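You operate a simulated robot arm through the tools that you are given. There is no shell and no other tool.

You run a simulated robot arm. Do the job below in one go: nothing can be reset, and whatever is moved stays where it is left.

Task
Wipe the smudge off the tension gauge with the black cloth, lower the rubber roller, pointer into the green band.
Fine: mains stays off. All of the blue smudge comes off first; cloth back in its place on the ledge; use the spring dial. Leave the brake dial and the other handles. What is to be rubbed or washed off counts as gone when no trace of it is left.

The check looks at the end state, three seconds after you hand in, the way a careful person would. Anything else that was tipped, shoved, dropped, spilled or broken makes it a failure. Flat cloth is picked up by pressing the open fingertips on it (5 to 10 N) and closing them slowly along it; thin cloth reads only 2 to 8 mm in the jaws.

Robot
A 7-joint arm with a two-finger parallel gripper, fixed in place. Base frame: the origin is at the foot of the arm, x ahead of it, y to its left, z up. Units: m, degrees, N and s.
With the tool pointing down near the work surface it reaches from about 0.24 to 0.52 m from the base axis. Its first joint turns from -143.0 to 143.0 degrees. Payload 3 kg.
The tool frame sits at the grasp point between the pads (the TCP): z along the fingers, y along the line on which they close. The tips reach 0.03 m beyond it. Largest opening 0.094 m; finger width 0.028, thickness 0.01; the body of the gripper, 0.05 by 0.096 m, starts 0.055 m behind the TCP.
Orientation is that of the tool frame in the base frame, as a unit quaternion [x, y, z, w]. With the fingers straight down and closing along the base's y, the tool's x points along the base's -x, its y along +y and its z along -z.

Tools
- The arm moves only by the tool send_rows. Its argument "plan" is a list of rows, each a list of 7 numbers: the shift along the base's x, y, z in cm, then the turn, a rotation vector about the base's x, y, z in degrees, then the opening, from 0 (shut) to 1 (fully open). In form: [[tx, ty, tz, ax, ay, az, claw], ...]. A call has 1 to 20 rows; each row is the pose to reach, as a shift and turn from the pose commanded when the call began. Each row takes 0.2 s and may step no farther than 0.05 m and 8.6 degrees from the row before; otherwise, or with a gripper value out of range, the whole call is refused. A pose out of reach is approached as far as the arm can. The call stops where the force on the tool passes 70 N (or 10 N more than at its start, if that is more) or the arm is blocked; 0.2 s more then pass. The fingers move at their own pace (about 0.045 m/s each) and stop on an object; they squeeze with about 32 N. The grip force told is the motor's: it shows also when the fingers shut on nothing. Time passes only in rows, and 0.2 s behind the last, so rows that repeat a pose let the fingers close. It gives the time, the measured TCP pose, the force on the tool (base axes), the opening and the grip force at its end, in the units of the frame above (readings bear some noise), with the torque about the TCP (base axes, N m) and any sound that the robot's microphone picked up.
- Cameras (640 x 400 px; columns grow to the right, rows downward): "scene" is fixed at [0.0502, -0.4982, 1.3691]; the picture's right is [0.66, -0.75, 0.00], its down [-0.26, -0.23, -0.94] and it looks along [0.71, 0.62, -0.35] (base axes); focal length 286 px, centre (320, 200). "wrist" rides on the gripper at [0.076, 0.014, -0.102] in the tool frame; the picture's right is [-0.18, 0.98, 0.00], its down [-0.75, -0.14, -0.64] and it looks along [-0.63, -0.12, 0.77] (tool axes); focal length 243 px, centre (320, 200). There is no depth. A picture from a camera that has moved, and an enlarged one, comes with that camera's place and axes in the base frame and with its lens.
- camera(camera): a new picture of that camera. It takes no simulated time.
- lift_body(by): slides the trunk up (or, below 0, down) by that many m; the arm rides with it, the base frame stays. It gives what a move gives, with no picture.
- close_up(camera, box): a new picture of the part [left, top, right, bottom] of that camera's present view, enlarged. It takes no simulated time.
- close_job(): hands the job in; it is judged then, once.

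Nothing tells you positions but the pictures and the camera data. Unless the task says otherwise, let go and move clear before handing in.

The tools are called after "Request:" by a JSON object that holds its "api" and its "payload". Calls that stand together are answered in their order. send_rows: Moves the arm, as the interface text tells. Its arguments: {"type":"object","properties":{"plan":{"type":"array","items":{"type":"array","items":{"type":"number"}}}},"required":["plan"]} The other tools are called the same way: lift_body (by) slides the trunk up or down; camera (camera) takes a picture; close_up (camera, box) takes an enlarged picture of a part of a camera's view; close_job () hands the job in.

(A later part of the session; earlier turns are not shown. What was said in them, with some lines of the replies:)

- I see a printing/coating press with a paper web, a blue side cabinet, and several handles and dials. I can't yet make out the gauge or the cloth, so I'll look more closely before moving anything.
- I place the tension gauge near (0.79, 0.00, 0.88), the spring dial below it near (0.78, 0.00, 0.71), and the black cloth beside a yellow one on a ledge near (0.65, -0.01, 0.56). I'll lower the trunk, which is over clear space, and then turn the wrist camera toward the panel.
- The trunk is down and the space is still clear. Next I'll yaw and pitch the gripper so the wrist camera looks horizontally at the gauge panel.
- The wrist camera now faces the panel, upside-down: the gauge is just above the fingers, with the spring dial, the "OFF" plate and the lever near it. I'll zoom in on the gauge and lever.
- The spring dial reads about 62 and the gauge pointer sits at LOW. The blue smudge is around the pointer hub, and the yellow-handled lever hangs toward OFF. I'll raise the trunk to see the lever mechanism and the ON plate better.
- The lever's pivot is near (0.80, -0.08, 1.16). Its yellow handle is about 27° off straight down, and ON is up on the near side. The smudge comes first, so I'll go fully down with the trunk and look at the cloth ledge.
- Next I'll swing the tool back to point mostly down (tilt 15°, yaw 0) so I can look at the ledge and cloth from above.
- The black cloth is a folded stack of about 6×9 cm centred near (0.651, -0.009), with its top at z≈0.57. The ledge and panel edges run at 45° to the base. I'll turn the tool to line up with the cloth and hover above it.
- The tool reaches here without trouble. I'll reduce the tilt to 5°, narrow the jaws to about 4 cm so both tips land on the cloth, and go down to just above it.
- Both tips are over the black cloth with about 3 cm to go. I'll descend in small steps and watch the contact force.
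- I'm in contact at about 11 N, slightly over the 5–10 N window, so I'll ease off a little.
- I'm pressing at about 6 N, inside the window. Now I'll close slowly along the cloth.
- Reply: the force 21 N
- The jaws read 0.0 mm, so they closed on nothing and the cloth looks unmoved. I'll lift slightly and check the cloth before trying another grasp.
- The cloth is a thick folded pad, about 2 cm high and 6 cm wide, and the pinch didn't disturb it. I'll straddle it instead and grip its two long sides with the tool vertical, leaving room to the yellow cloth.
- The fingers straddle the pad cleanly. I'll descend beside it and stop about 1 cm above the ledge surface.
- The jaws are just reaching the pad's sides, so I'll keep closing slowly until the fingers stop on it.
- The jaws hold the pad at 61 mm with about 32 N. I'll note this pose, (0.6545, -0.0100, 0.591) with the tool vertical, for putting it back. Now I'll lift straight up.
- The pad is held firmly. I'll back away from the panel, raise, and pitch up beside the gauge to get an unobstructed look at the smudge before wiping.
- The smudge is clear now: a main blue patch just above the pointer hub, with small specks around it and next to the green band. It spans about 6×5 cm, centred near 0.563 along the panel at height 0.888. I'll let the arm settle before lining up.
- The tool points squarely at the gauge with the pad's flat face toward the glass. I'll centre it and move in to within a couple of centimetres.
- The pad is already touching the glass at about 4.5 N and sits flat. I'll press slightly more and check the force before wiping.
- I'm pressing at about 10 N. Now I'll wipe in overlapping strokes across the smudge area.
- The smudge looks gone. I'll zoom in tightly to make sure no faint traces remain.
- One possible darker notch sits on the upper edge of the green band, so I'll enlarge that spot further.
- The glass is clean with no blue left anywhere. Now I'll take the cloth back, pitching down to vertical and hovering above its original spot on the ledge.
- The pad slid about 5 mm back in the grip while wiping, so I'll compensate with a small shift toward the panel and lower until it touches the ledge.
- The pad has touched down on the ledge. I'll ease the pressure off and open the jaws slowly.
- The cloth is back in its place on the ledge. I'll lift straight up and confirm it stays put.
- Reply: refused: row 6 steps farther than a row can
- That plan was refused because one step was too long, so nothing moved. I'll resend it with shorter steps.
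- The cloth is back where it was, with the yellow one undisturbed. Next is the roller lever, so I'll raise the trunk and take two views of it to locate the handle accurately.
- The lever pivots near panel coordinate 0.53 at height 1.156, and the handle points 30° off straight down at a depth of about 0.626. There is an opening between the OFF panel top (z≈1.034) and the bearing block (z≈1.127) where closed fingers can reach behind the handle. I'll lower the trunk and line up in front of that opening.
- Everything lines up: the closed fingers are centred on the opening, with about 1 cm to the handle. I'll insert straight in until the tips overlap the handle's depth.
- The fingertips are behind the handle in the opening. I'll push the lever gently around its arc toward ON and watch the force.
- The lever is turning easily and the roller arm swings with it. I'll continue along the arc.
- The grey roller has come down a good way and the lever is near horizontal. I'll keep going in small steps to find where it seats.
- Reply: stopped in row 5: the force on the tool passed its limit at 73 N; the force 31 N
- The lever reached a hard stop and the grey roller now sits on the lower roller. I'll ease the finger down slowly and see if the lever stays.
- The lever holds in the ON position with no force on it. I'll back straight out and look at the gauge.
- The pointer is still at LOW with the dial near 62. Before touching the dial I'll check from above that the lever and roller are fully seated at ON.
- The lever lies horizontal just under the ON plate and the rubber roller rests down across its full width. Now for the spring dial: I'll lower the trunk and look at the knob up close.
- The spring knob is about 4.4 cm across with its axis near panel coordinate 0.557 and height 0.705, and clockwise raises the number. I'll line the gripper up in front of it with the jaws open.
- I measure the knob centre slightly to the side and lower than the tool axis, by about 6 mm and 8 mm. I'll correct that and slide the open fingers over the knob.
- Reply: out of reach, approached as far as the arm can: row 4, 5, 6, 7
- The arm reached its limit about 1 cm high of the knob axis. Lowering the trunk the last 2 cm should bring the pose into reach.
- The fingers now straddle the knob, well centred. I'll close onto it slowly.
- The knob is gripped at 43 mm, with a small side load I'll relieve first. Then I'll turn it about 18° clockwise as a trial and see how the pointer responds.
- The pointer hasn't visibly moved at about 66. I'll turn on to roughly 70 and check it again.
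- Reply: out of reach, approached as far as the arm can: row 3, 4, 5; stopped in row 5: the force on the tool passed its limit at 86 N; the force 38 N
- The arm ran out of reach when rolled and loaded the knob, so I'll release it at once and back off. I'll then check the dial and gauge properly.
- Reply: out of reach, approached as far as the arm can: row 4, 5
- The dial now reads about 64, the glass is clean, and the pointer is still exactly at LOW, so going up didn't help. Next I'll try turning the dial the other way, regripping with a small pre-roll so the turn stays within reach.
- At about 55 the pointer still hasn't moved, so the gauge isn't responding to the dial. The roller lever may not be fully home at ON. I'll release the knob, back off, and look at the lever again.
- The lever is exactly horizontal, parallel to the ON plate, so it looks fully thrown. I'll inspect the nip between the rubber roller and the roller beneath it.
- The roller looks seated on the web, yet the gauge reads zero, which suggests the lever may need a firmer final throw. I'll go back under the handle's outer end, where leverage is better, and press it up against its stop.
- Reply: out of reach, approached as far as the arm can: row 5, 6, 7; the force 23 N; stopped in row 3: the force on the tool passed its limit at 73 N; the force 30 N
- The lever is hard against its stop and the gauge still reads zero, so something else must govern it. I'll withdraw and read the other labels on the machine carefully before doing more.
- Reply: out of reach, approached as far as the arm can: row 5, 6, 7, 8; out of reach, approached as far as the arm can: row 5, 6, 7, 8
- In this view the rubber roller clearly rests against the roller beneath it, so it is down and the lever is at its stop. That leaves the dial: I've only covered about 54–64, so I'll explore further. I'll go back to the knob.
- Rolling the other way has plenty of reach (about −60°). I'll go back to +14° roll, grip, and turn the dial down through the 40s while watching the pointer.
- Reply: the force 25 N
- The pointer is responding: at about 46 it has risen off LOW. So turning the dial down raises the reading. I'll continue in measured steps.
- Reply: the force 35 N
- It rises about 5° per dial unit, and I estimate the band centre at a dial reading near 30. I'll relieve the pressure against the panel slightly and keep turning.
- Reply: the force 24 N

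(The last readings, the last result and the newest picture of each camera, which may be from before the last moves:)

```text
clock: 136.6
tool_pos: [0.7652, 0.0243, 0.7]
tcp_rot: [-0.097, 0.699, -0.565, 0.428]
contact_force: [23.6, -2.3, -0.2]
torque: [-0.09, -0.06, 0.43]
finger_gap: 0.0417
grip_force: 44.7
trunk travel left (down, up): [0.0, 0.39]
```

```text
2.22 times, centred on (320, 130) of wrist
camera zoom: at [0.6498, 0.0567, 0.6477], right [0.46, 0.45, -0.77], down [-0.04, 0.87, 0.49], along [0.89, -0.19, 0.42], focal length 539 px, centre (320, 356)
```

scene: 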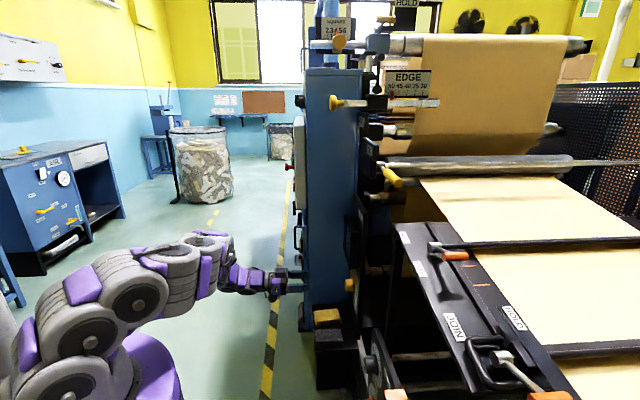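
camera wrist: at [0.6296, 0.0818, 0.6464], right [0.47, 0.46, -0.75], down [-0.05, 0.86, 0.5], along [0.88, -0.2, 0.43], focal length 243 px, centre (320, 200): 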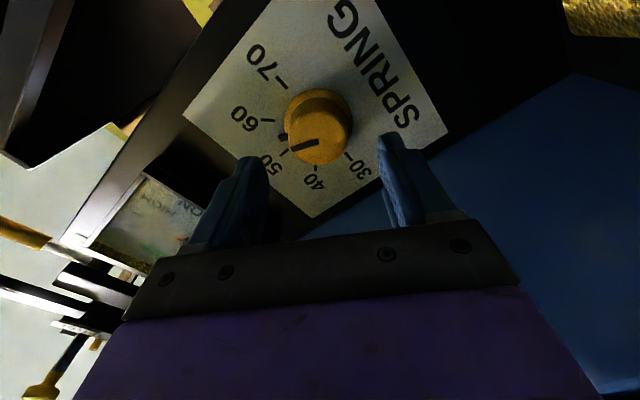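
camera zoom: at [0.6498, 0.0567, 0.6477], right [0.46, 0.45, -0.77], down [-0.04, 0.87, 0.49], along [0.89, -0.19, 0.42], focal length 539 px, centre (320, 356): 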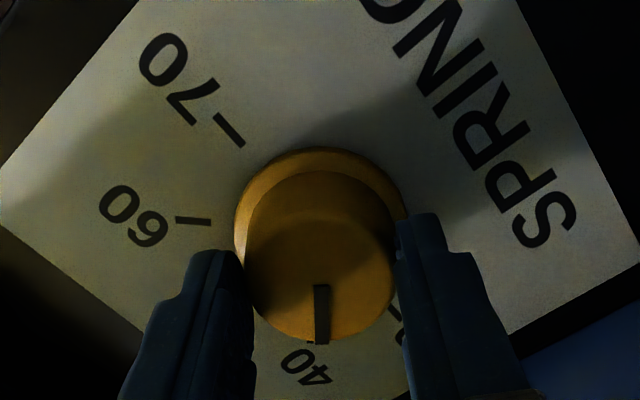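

The pointer is now at about 53°, roughly halfway to the band centre. I'll release, roll back, and regrip for the last part of the turn.

Request:
{"api": "send_rows", "payload": {"plan": [[0, 0, 0, 0, 0, 0, 0.5], [0, 0, 0, 0, 0, 0, 0.74], [0, 0, 0, 0, 0, 0, 0.74], [-1.0, 1.0, 0, 0, 0, 0, 0.74], [-2.2, 2.2, 0, 0, 0, 0, 0.74], [-2.5, 2.5, 0, 6, -6, 0, 0.74], [-2.5, 2.5, 0, 12, -12, 0, 0.74], [-2.5, 2.5, 0, 18, -18, 0, 0.74], [-2.5, 2.5, 0, 24, -24, 0, 0.74], [-2.5, 2.5, 0, 30, -30, 0, 0.74], [-2.5, 2.5, 0, 36, -36, 0, 0.74], [-2.5, 2.5, 0, 42, -42, 0, 0.74], [-2.5, 2.5, 0, 48, -48, 0, 0.74], [-2.5, 2.5, 0, 51.5, -51.5, 0, 0.74], [-2.5, 2.5, 0, 51.5, -51.5, 0, 0.74]]}}

Request:
{"api": "close_up", "payload": {"camera": "wrist", "box": [220, 40, 420, 220]}}

Request:
{"api": "close_up", "payload": {"camera": "scene", "box": [345, 230, 357, 252]}}

```text
clock: 139.8
tool_pos: [0.7365, 0.0515, 0.699]
tcp_rot: [0.339, 0.62, -0.2, 0.679]
contact_force: [-0.2, 0.3, -0.7]
torque: [0.0, -0.01, -0.03]
finger_gap: 0.0694
grip_force: 0.2
trunk travel left (down, up): [0.0, 0.39]
```

```text
2.22 times, centred on (320, 130) of wrist
camera zoom: at [0.6861, 0.146, 0.6257], right [0.65, 0.65, 0.39], down [-0.66, 0.25, 0.71], along [0.36, -0.72, 0.59], focal length 539 px, centre (320, 356)
```

zoom: 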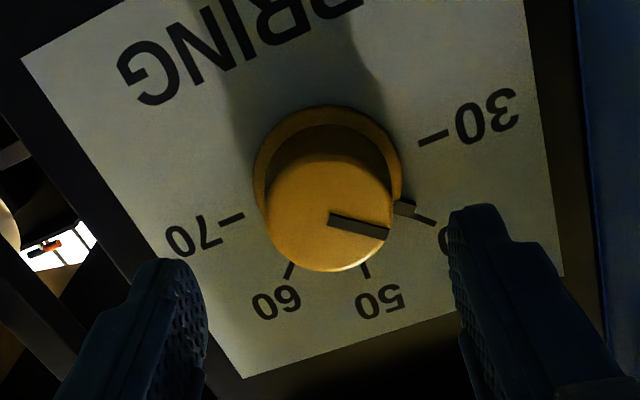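

```text
16.00 times, centred on (351, 241) of scene
camera zoom: at [0.0502, -0.4982, 1.3691], right [0.66, -0.75, 0.0], down [-0.26, -0.23, -0.94], along [0.71, 0.62, -0.35], focal length 4584 px, centre (-176, -456)
```

zoom: 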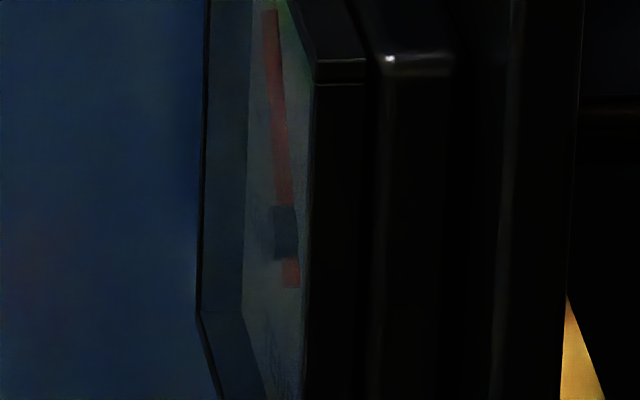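

Request:
{"api": "send_rows", "payload": {"plan": [[0.95, -0.75, -0.1, 0, 0, 0, 0.74], [1.9, -1.55, -0.1, 0, 0, 0, 0.74], [2.84, -2.35, -0.1, 0, 0, 0, 0.74], [2.84, -2.35, -0.1, 0, 0, 0, 0.6], [2.84, -2.35, -0.1, 0, 0, 0, 0.5], [2.84, -2.35, -0.1, 0, 0, 0, 0.44], [2.84, -2.35, -0.1, 0, 0, 0, 0.4], [2.84, -2.35, -0.1, 0, 0, 0, 0.38], [2.84, -2.35, -0.1, 0, 0, 0, 0.38]]}}

Request:
{"api": "close_up", "payload": {"camera": "wrist", "box": [220, 40, 420, 220]}}

```text
clock: 141.8
tool_pos: [0.7654, 0.028, 0.697]
tcp_rot: [0.339, 0.62, -0.202, 0.678]
contact_force: [-2.0, -0.4, -0.1]
torque: [0.07, 0.1, -0.12]
finger_gap: 0.0415
grip_force: 45.3
trunk travel left (down, up): [0.0, 0.39]
```

```text
2.22 times, centred on (320, 130) of wrist
camera zoom: at [0.7142, 0.1219, 0.6242], right [0.65, 0.65, 0.39], down [-0.66, 0.25, 0.71], along [0.36, -0.72, 0.59], focal length 539 px, centre (320, 356)
```

zoom: 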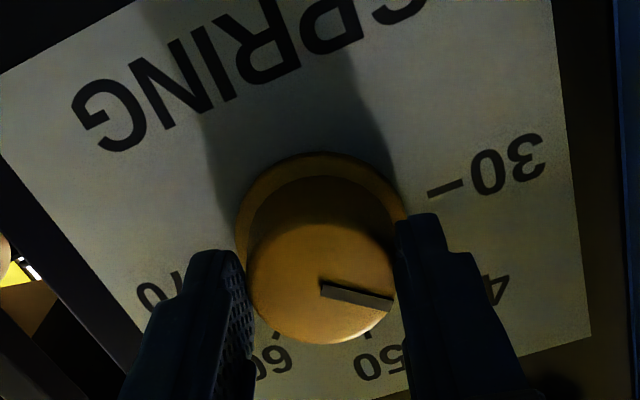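

I have a clean grip with almost no side load. I'll turn about 20° counter-clockwise and check.

Request:
{"api": "send_rows", "payload": {"plan": [[0, 0, 0, -4, 4, 0, 0.38], [0, 0, 0, -8, 8, 0, 0.38], [0, 0, 0, -12, 12, 0, 0.38], [0, 0, 0, -15, 15, 0, 0.38], [0, 0, 0, -15, 15, 0, 0.38]]}}

Request:
{"api": "close_up", "payload": {"camera": "scene", "box": [345, 225, 357, 247]}}

Request:
{"api": "close_up", "payload": {"camera": "wrist", "box": [220, 40, 420, 220]}}

```text
clock: 142.9
tool_pos: [0.7651, 0.0266, 0.697]
tcp_rot: [0.219, 0.671, -0.324, 0.629]
contact_force: [-26.5, -5.2, -4.4]
torque: [-0.25, -0.35, -0.88]
finger_gap: 0.0417
grip_force: 45.3
trunk travel left (down, up): [0.0, 0.39]
```

```text
16.00 times, centred on (351, 236) of scene
camera zoom: at [0.0502, -0.4982, 1.3691], right [0.66, -0.75, 0.0], down [-0.26, -0.23, -0.94], along [0.71, 0.62, -0.35], focal length 4584 px, centre (-176, -376)
```

zoom: 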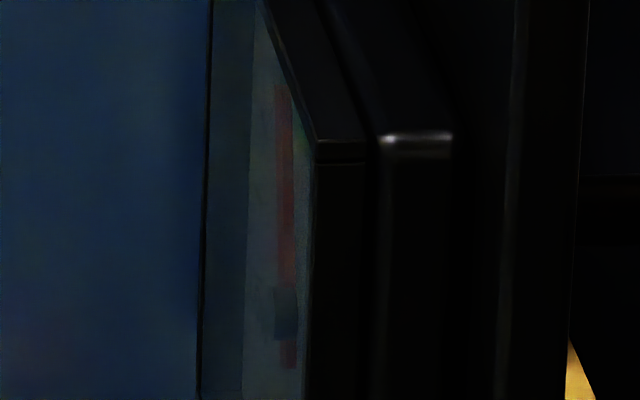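

```text
2.22 times, centred on (320, 130) of wrist
camera zoom: at [0.6939, 0.1016, 0.6181], right [0.71, 0.7, 0.03], down [-0.47, 0.44, 0.77], along [0.53, -0.56, 0.64], focal length 539 px, centre (320, 356)
```

zoom: 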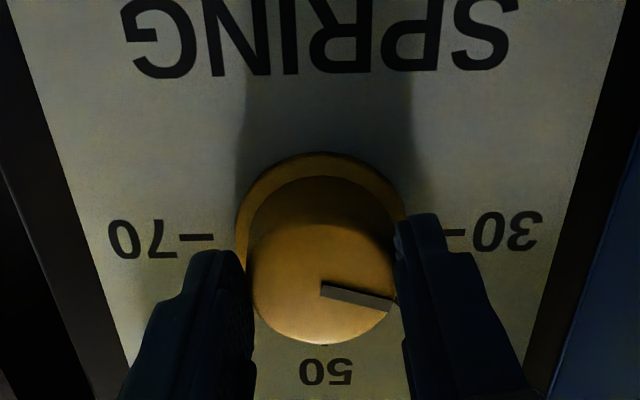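

The pointer is at about 73°, just inside the band's near edge. I'll turn about 20° more to bring it to the middle.

Request:
{"api": "send_rows", "payload": {"plan": [[-0.15, -0.05, 0, 0, 0, 0, 0.38], [-0.15, -0.05, 0, -4, 4, 0, 0.38], [-0.15, -0.05, 0, -8, 8, 0, 0.38], [-0.15, -0.05, 0, -12, 12, 0, 0.38], [-0.15, -0.05, 0, -15, 15, 0, 0.38], [-0.15, -0.05, 0, -15, 15, 0, 0.38]]}}

Request:
{"api": "close_up", "payload": {"camera": "scene", "box": [345, 225, 357, 247]}}

Request:
{"api": "close_up", "payload": {"camera": "wrist", "box": [220, 40, 420, 220]}}

```text
clock: 144.3
tool_pos: [0.764, 0.0261, 0.6969]
tcp_rot: [0.092, 0.7, -0.433, 0.56]
contact_force: [-25.0, -9.9, -8.9]
torque: [0.07, 0.02, -0.57]
finger_gap: 0.0417
grip_force: 45.0
trunk travel left (down, up): [0.0, 0.39]
```

```text
16.00 times, centred on (351, 236) of scene
camera zoom: at [0.0502, -0.4982, 1.3691], right [0.66, -0.75, 0.0], down [-0.26, -0.23, -0.94], along [0.71, 0.62, -0.35], focal length 4584 px, centre (-176, -376)
```

zoom: 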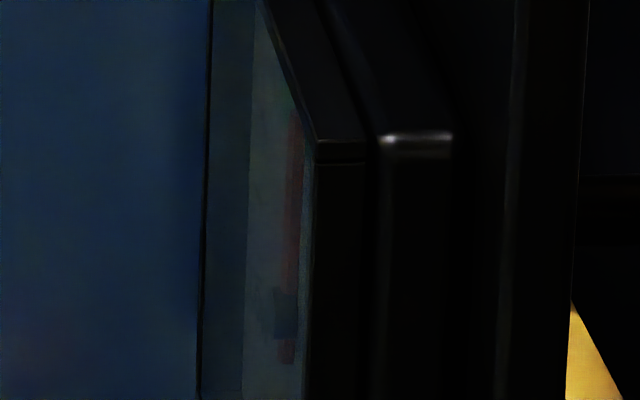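

```text
2.22 times, centred on (320, 130) of wrist
camera zoom: at [0.6731, 0.0809, 0.623], right [0.67, 0.66, -0.34], down [-0.27, 0.64, 0.72], along [0.69, -0.39, 0.61], focal length 539 px, centre (320, 356)
```

zoom: 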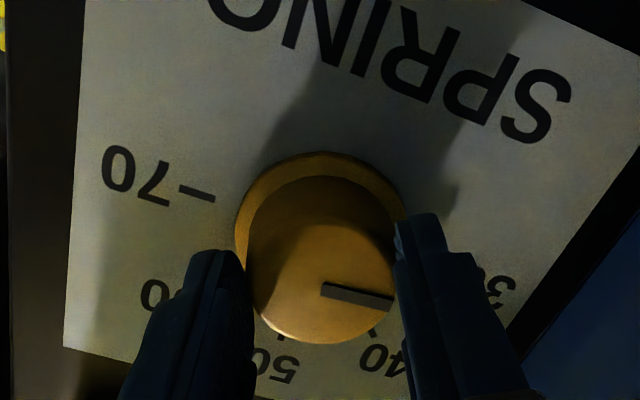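

The pointer now looks close to vertical, in the middle of the band. I'll release gently and back off for a proper look.

Request:
{"api": "send_rows", "payload": {"plan": [[0, 0, 0, 0, 0, 0, 0.46], [0, 0, 0, 0, 0, 0, 0.55], [0, 0, 0, 0, 0, 0, 0.74], [0, 0, 0, 0, 0, 0, 0.74], [-1.0, 1.0, 0, 0, 0, 0, 0.74], [-2.5, 2.5, 0, 0, 0, 0, 0.74], [-5, 5, 0, 4, -4, 0, 0.74], [-8, 8, 0, 9, -9, 0, 0.74], [-11, 11, 1, 14, -14, 0, 0.74], [-13.5, 13.5, 3, 19, -19, 0, 0.74], [-14.5, 14.5, 6, 23, -23, 0, 0.74], [-14.5, 14.5, 8, 23, -23, 0, 0.74], [-14.5, 14.5, 8, 23, -23, 0, 0.74]]}}

Request:
{"api": "camera", "payload": {"camera": "wrist"}}

Request:
{"api": "close_up", "payload": {"camera": "wrist", "box": [250, 0, 410, 220]}}

```text
clock: 147.2
tool_pos: [0.6188, 0.1729, 0.7766]
tcp_rot: [0.286, 0.646, -0.259, 0.659]
contact_force: [0.4, 1.1, 0.6]
torque: [-0.01, 0.01, 0.0]
finger_gap: 0.0697
grip_force: 0.0
trunk travel left (down, up): [0.0, 0.39]
```

```text
taken
camera wrist: at [0.5588, 0.2589, 0.7004], right [0.69, 0.69, 0.22], down [-0.57, 0.34, 0.75], along [0.44, -0.64, 0.63], focal length 243 px, centre (320, 200)
```

wrist: 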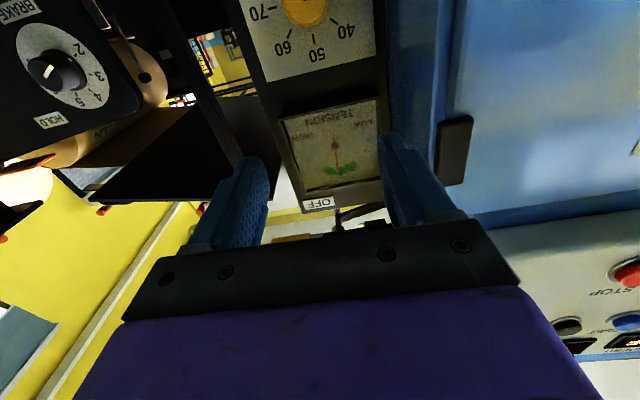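

```text
1.82 times, centred on (330, 110) of wrist
camera zoom: at [0.5588, 0.2589, 0.7004], right [0.69, 0.69, 0.22], down [-0.57, 0.34, 0.75], along [0.44, -0.64, 0.63], focal length 441 px, centre (302, 364)
```

zoom: 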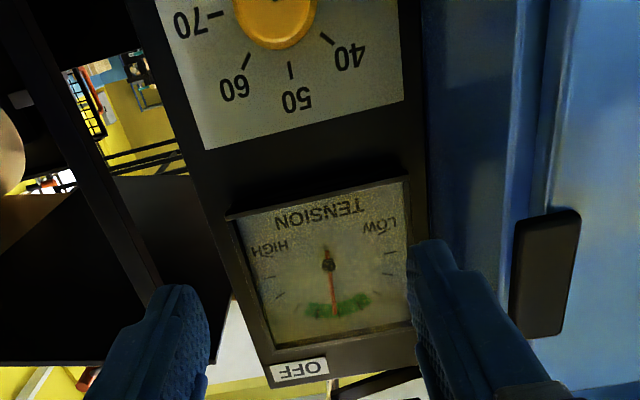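

Request:
{"api": "close_up", "payload": {"camera": "wrist", "box": [275, 90, 385, 205]}}

Request:
{"api": "close_up", "payload": {"camera": "wrist", "box": [310, 120, 370, 190]}}

```text
3.48 times, centred on (330, 148) of wrist
camera zoom: at [0.5588, 0.2589, 0.7004], right [0.69, 0.69, 0.22], down [-0.57, 0.34, 0.75], along [0.44, -0.64, 0.63], focal length 844 px, centre (285, 383)
```

zoom: 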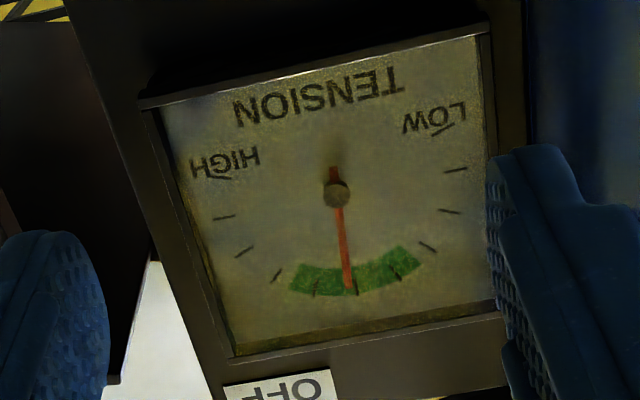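

```text
5.71 times, centred on (340, 155) of wrist
camera zoom: at [0.5588, 0.2589, 0.7004], right [0.69, 0.69, 0.22], down [-0.57, 0.34, 0.75], along [0.44, -0.64, 0.63], focal length 1386 px, centre (206, 457)
```

zoom: 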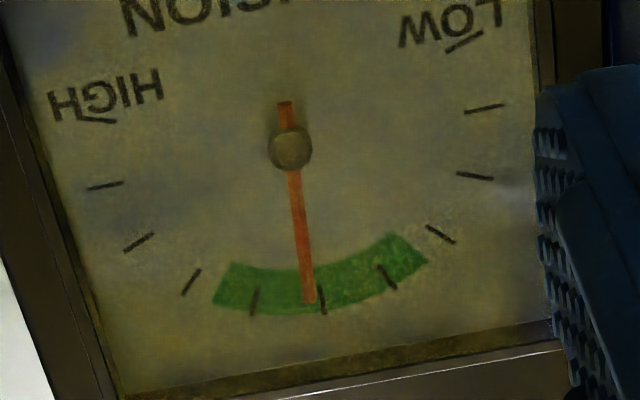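

The pointer now stands in the middle of the green band. While moving clear I'll take one last close look at the glass for any smudge, and check the cloth, lever and mains panel.

Request:
{"api": "send_rows", "payload": {"plan": [[-1.2, -2.4, 2.5, 4, 4, 0, 0.5], [-2.4, -4.9, 5, 8, 8, 0, 0.2], [-3.5, -7.4, 7.5, 12, 12, 0, 0], [-4.7, -9.9, 10, 16, 16, 0, 0], [-5.8, -12.4, 12.4, 20, 20, 0, 0], [-7.0, -14.9, 14.8, 24, 24, 0, 0], [-8.15, -17.3, 17.3, 28.3, 28.3, 0, 0], [-8.15, -17.3, 17.3, 28.3, 28.3, 0, 0]]}}

Request:
{"api": "camera", "payload": {"camera": "wrist"}}

```text
clock: 148.9
tool_pos: [0.5417, -0.0004, 0.9513]
tcp_rot: [0.364, 0.83, -0.156, 0.393]
contact_force: [0.5, -0.2, -0.8]
torque: [-0.01, -0.03, -0.01]
finger_gap: 0.0
grip_force: 32.1
trunk travel left (down, up): [0.0, 0.39]
```

```text
taken
camera wrist: at [0.463, 0.1021, 0.959], right [0.79, 0.59, 0.17], down [-0.13, -0.11, 0.99], along [0.6, -0.8, -0.01], focal length 243 px, centre (320, 200)
```

wrist: 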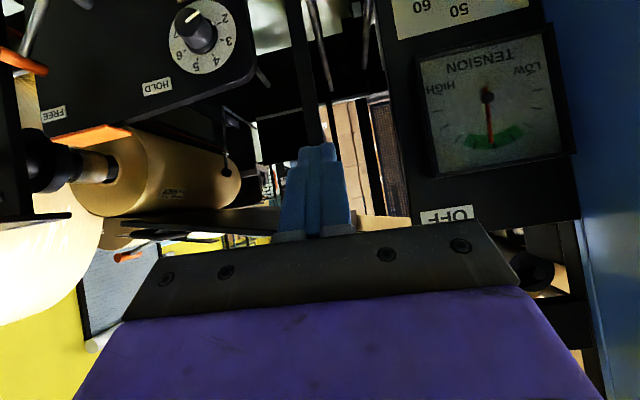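

Request:
{"api": "close_up", "payload": {"camera": "wrist", "box": [415, 25, 575, 185]}}

Request:
{"api": "close_up", "payload": {"camera": "wrist", "box": [440, 80, 540, 160]}}

Request:
{"api": "close_up", "payload": {"camera": "wrist", "box": [425, 45, 565, 125]}}

Request:
{"api": "close_up", "payload": {"camera": "scene", "box": [280, 110, 440, 370]}}

Request:
{"api": "close_up", "payload": {"camera": "scene", "box": [300, 300, 364, 364]}}

```text
2.50 times, centred on (495, 105) of wrist
camera zoom: at [0.463, 0.1021, 0.959], right [0.79, 0.59, 0.17], down [-0.13, -0.11, 0.99], along [0.6, -0.8, -0.01], focal length 606 px, centre (-118, 438)
```

zoom: 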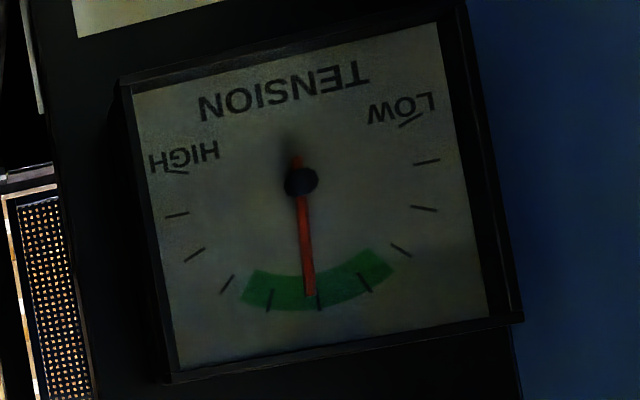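

```text
5.00 times, centred on (490, 120) of wrist
camera zoom: at [0.463, 0.1021, 0.959], right [0.79, 0.59, 0.17], down [-0.13, -0.11, 0.99], along [0.6, -0.8, -0.01], focal length 1213 px, centre (-530, 600)
```

zoom: 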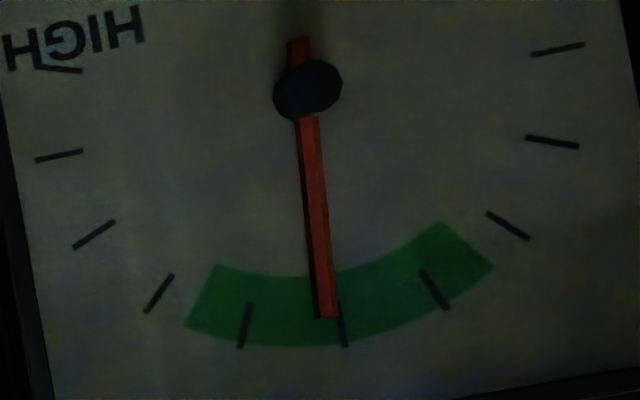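

```text
4.57 times, centred on (495, 85) of wrist
camera zoom: at [0.463, 0.1021, 0.959], right [0.79, 0.59, 0.17], down [-0.13, -0.11, 0.99], along [0.6, -0.8, -0.01], focal length 1109 px, centre (-480, 726)
```

zoom: 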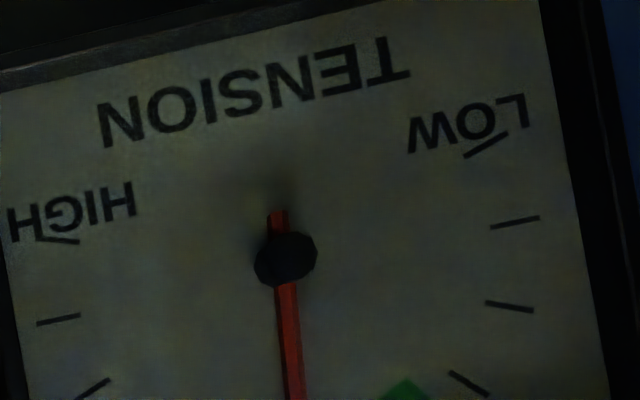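

```text
1.54 times, centred on (360, 240) of scene
camera zoom: at [0.0502, -0.4982, 1.3691], right [0.66, -0.75, 0.0], down [-0.26, -0.23, -0.94], along [0.71, 0.62, -0.35], focal length 441 px, centre (258, 138)
```

zoom: 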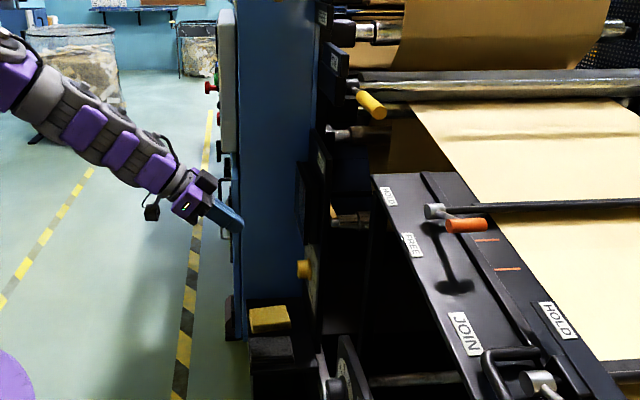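

```text
6.25 times, centred on (332, 332) of scene
camera zoom: at [0.0502, -0.4982, 1.3691], right [0.66, -0.75, 0.0], down [-0.26, -0.23, -0.94], along [0.71, 0.62, -0.35], focal length 1790 px, centre (245, -625)
```

zoom: 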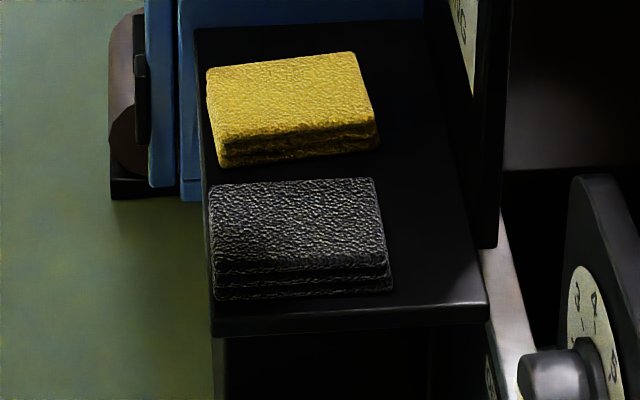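

Everything checks out: the glass is clean, the pointer is mid-band, the lever is at ON with the roller down, and both cloths are on the ledge. The mains panel and brake dials were never touched. I'll back the arm away a little more before handing in.

Request:
{"api": "send_rows", "payload": {"plan": [[-2, 3, 2, 0, 0, 0, 0], [-4, 6, 4, 0, 0, 0, 0], [-5, 9, 6, 0, 0, 0, 0], [-5, 9, 6, 0, 0, 0, 0], [-5, 9, 6, 0, 0, 0, 0]]}}

Request:
{"api": "close_up", "payload": {"camera": "wrist", "box": [320, 0, 640, 220]}}

Request:
{"api": "camera", "payload": {"camera": "scene"}}

```text
clock: 150.2
tool_pos: [0.492, 0.0891, 1.0125]
tcp_rot: [0.363, 0.83, -0.155, 0.394]
contact_force: [-0.6, -0.2, -0.4]
torque: [0.01, 0.01, 0.02]
finger_gap: 0.0
grip_force: 32.1
trunk travel left (down, up): [0.0, 0.39]
```

```text
1.82 times, centred on (480, 110) of wrist
camera zoom: at [0.4141, 0.1918, 1.0185], right [0.79, 0.59, 0.17], down [-0.13, -0.11, 0.99], along [0.6, -0.8, -0.01], focal length 441 px, centre (29, 364)
```

zoom: 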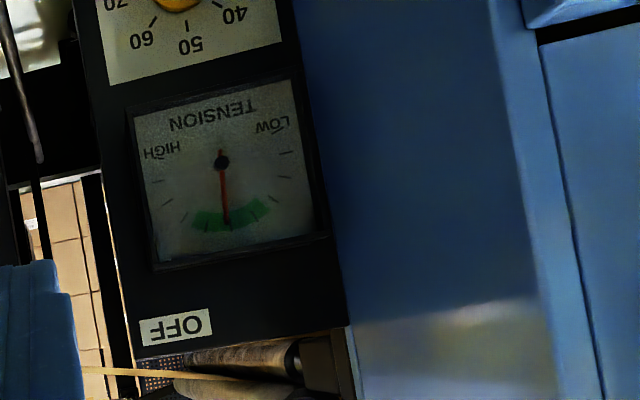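

```text
taken
```

scene: 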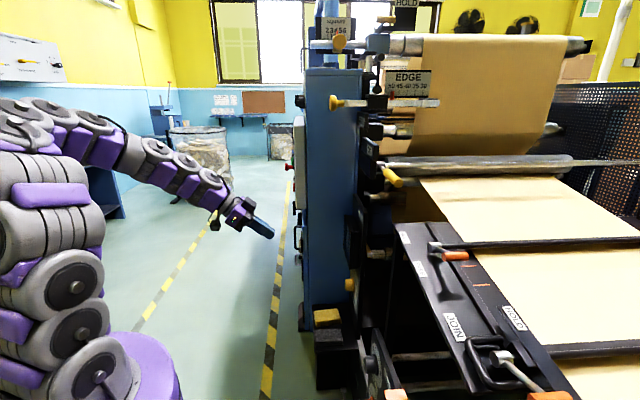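

The arm is clear and nothing has shifted: the pointer holds mid-green, the roller is down and the cloth is on the ledge. I'm handing in the job.

Request:
{"api": "close_job", "payload": {}}

```text
The job is handed in.
```

The tension gauge is clean, the rubber roller is down, and the pointer sits in the middle of the green band. I've handed the job in; I don't have the check's result.

- **Smudge:** I wiped it off with the black cloth before touching anything else. Close-ups from several angles show no blue left on the glass.
- **Cloth:** It is back in its spot on the ledge, within a few millimetres and turned about 3° from how it lay. The yellow cloth wasn't touched.
- **Roller:** I pushed the yellow-handled lever from OFF to its stop at ON, and it stays there. The rubber roller rests on the roller beneath it.
- **Pointer:** Only the spring dial was used. It started near 61 and now reads in the low 30s; turning it down raised the reading.
- **Left alone:** I didn't touch the mains, the brake dials or the other handles.

Three times the force on the arm passed its 70 N limit and it stopped. Two were the lever pressing against its stop (73 N each). The third was on the spring knob (86 N), when the arm ran out of reach mid-turn. I released it straight away, and the dial has worked normally since.
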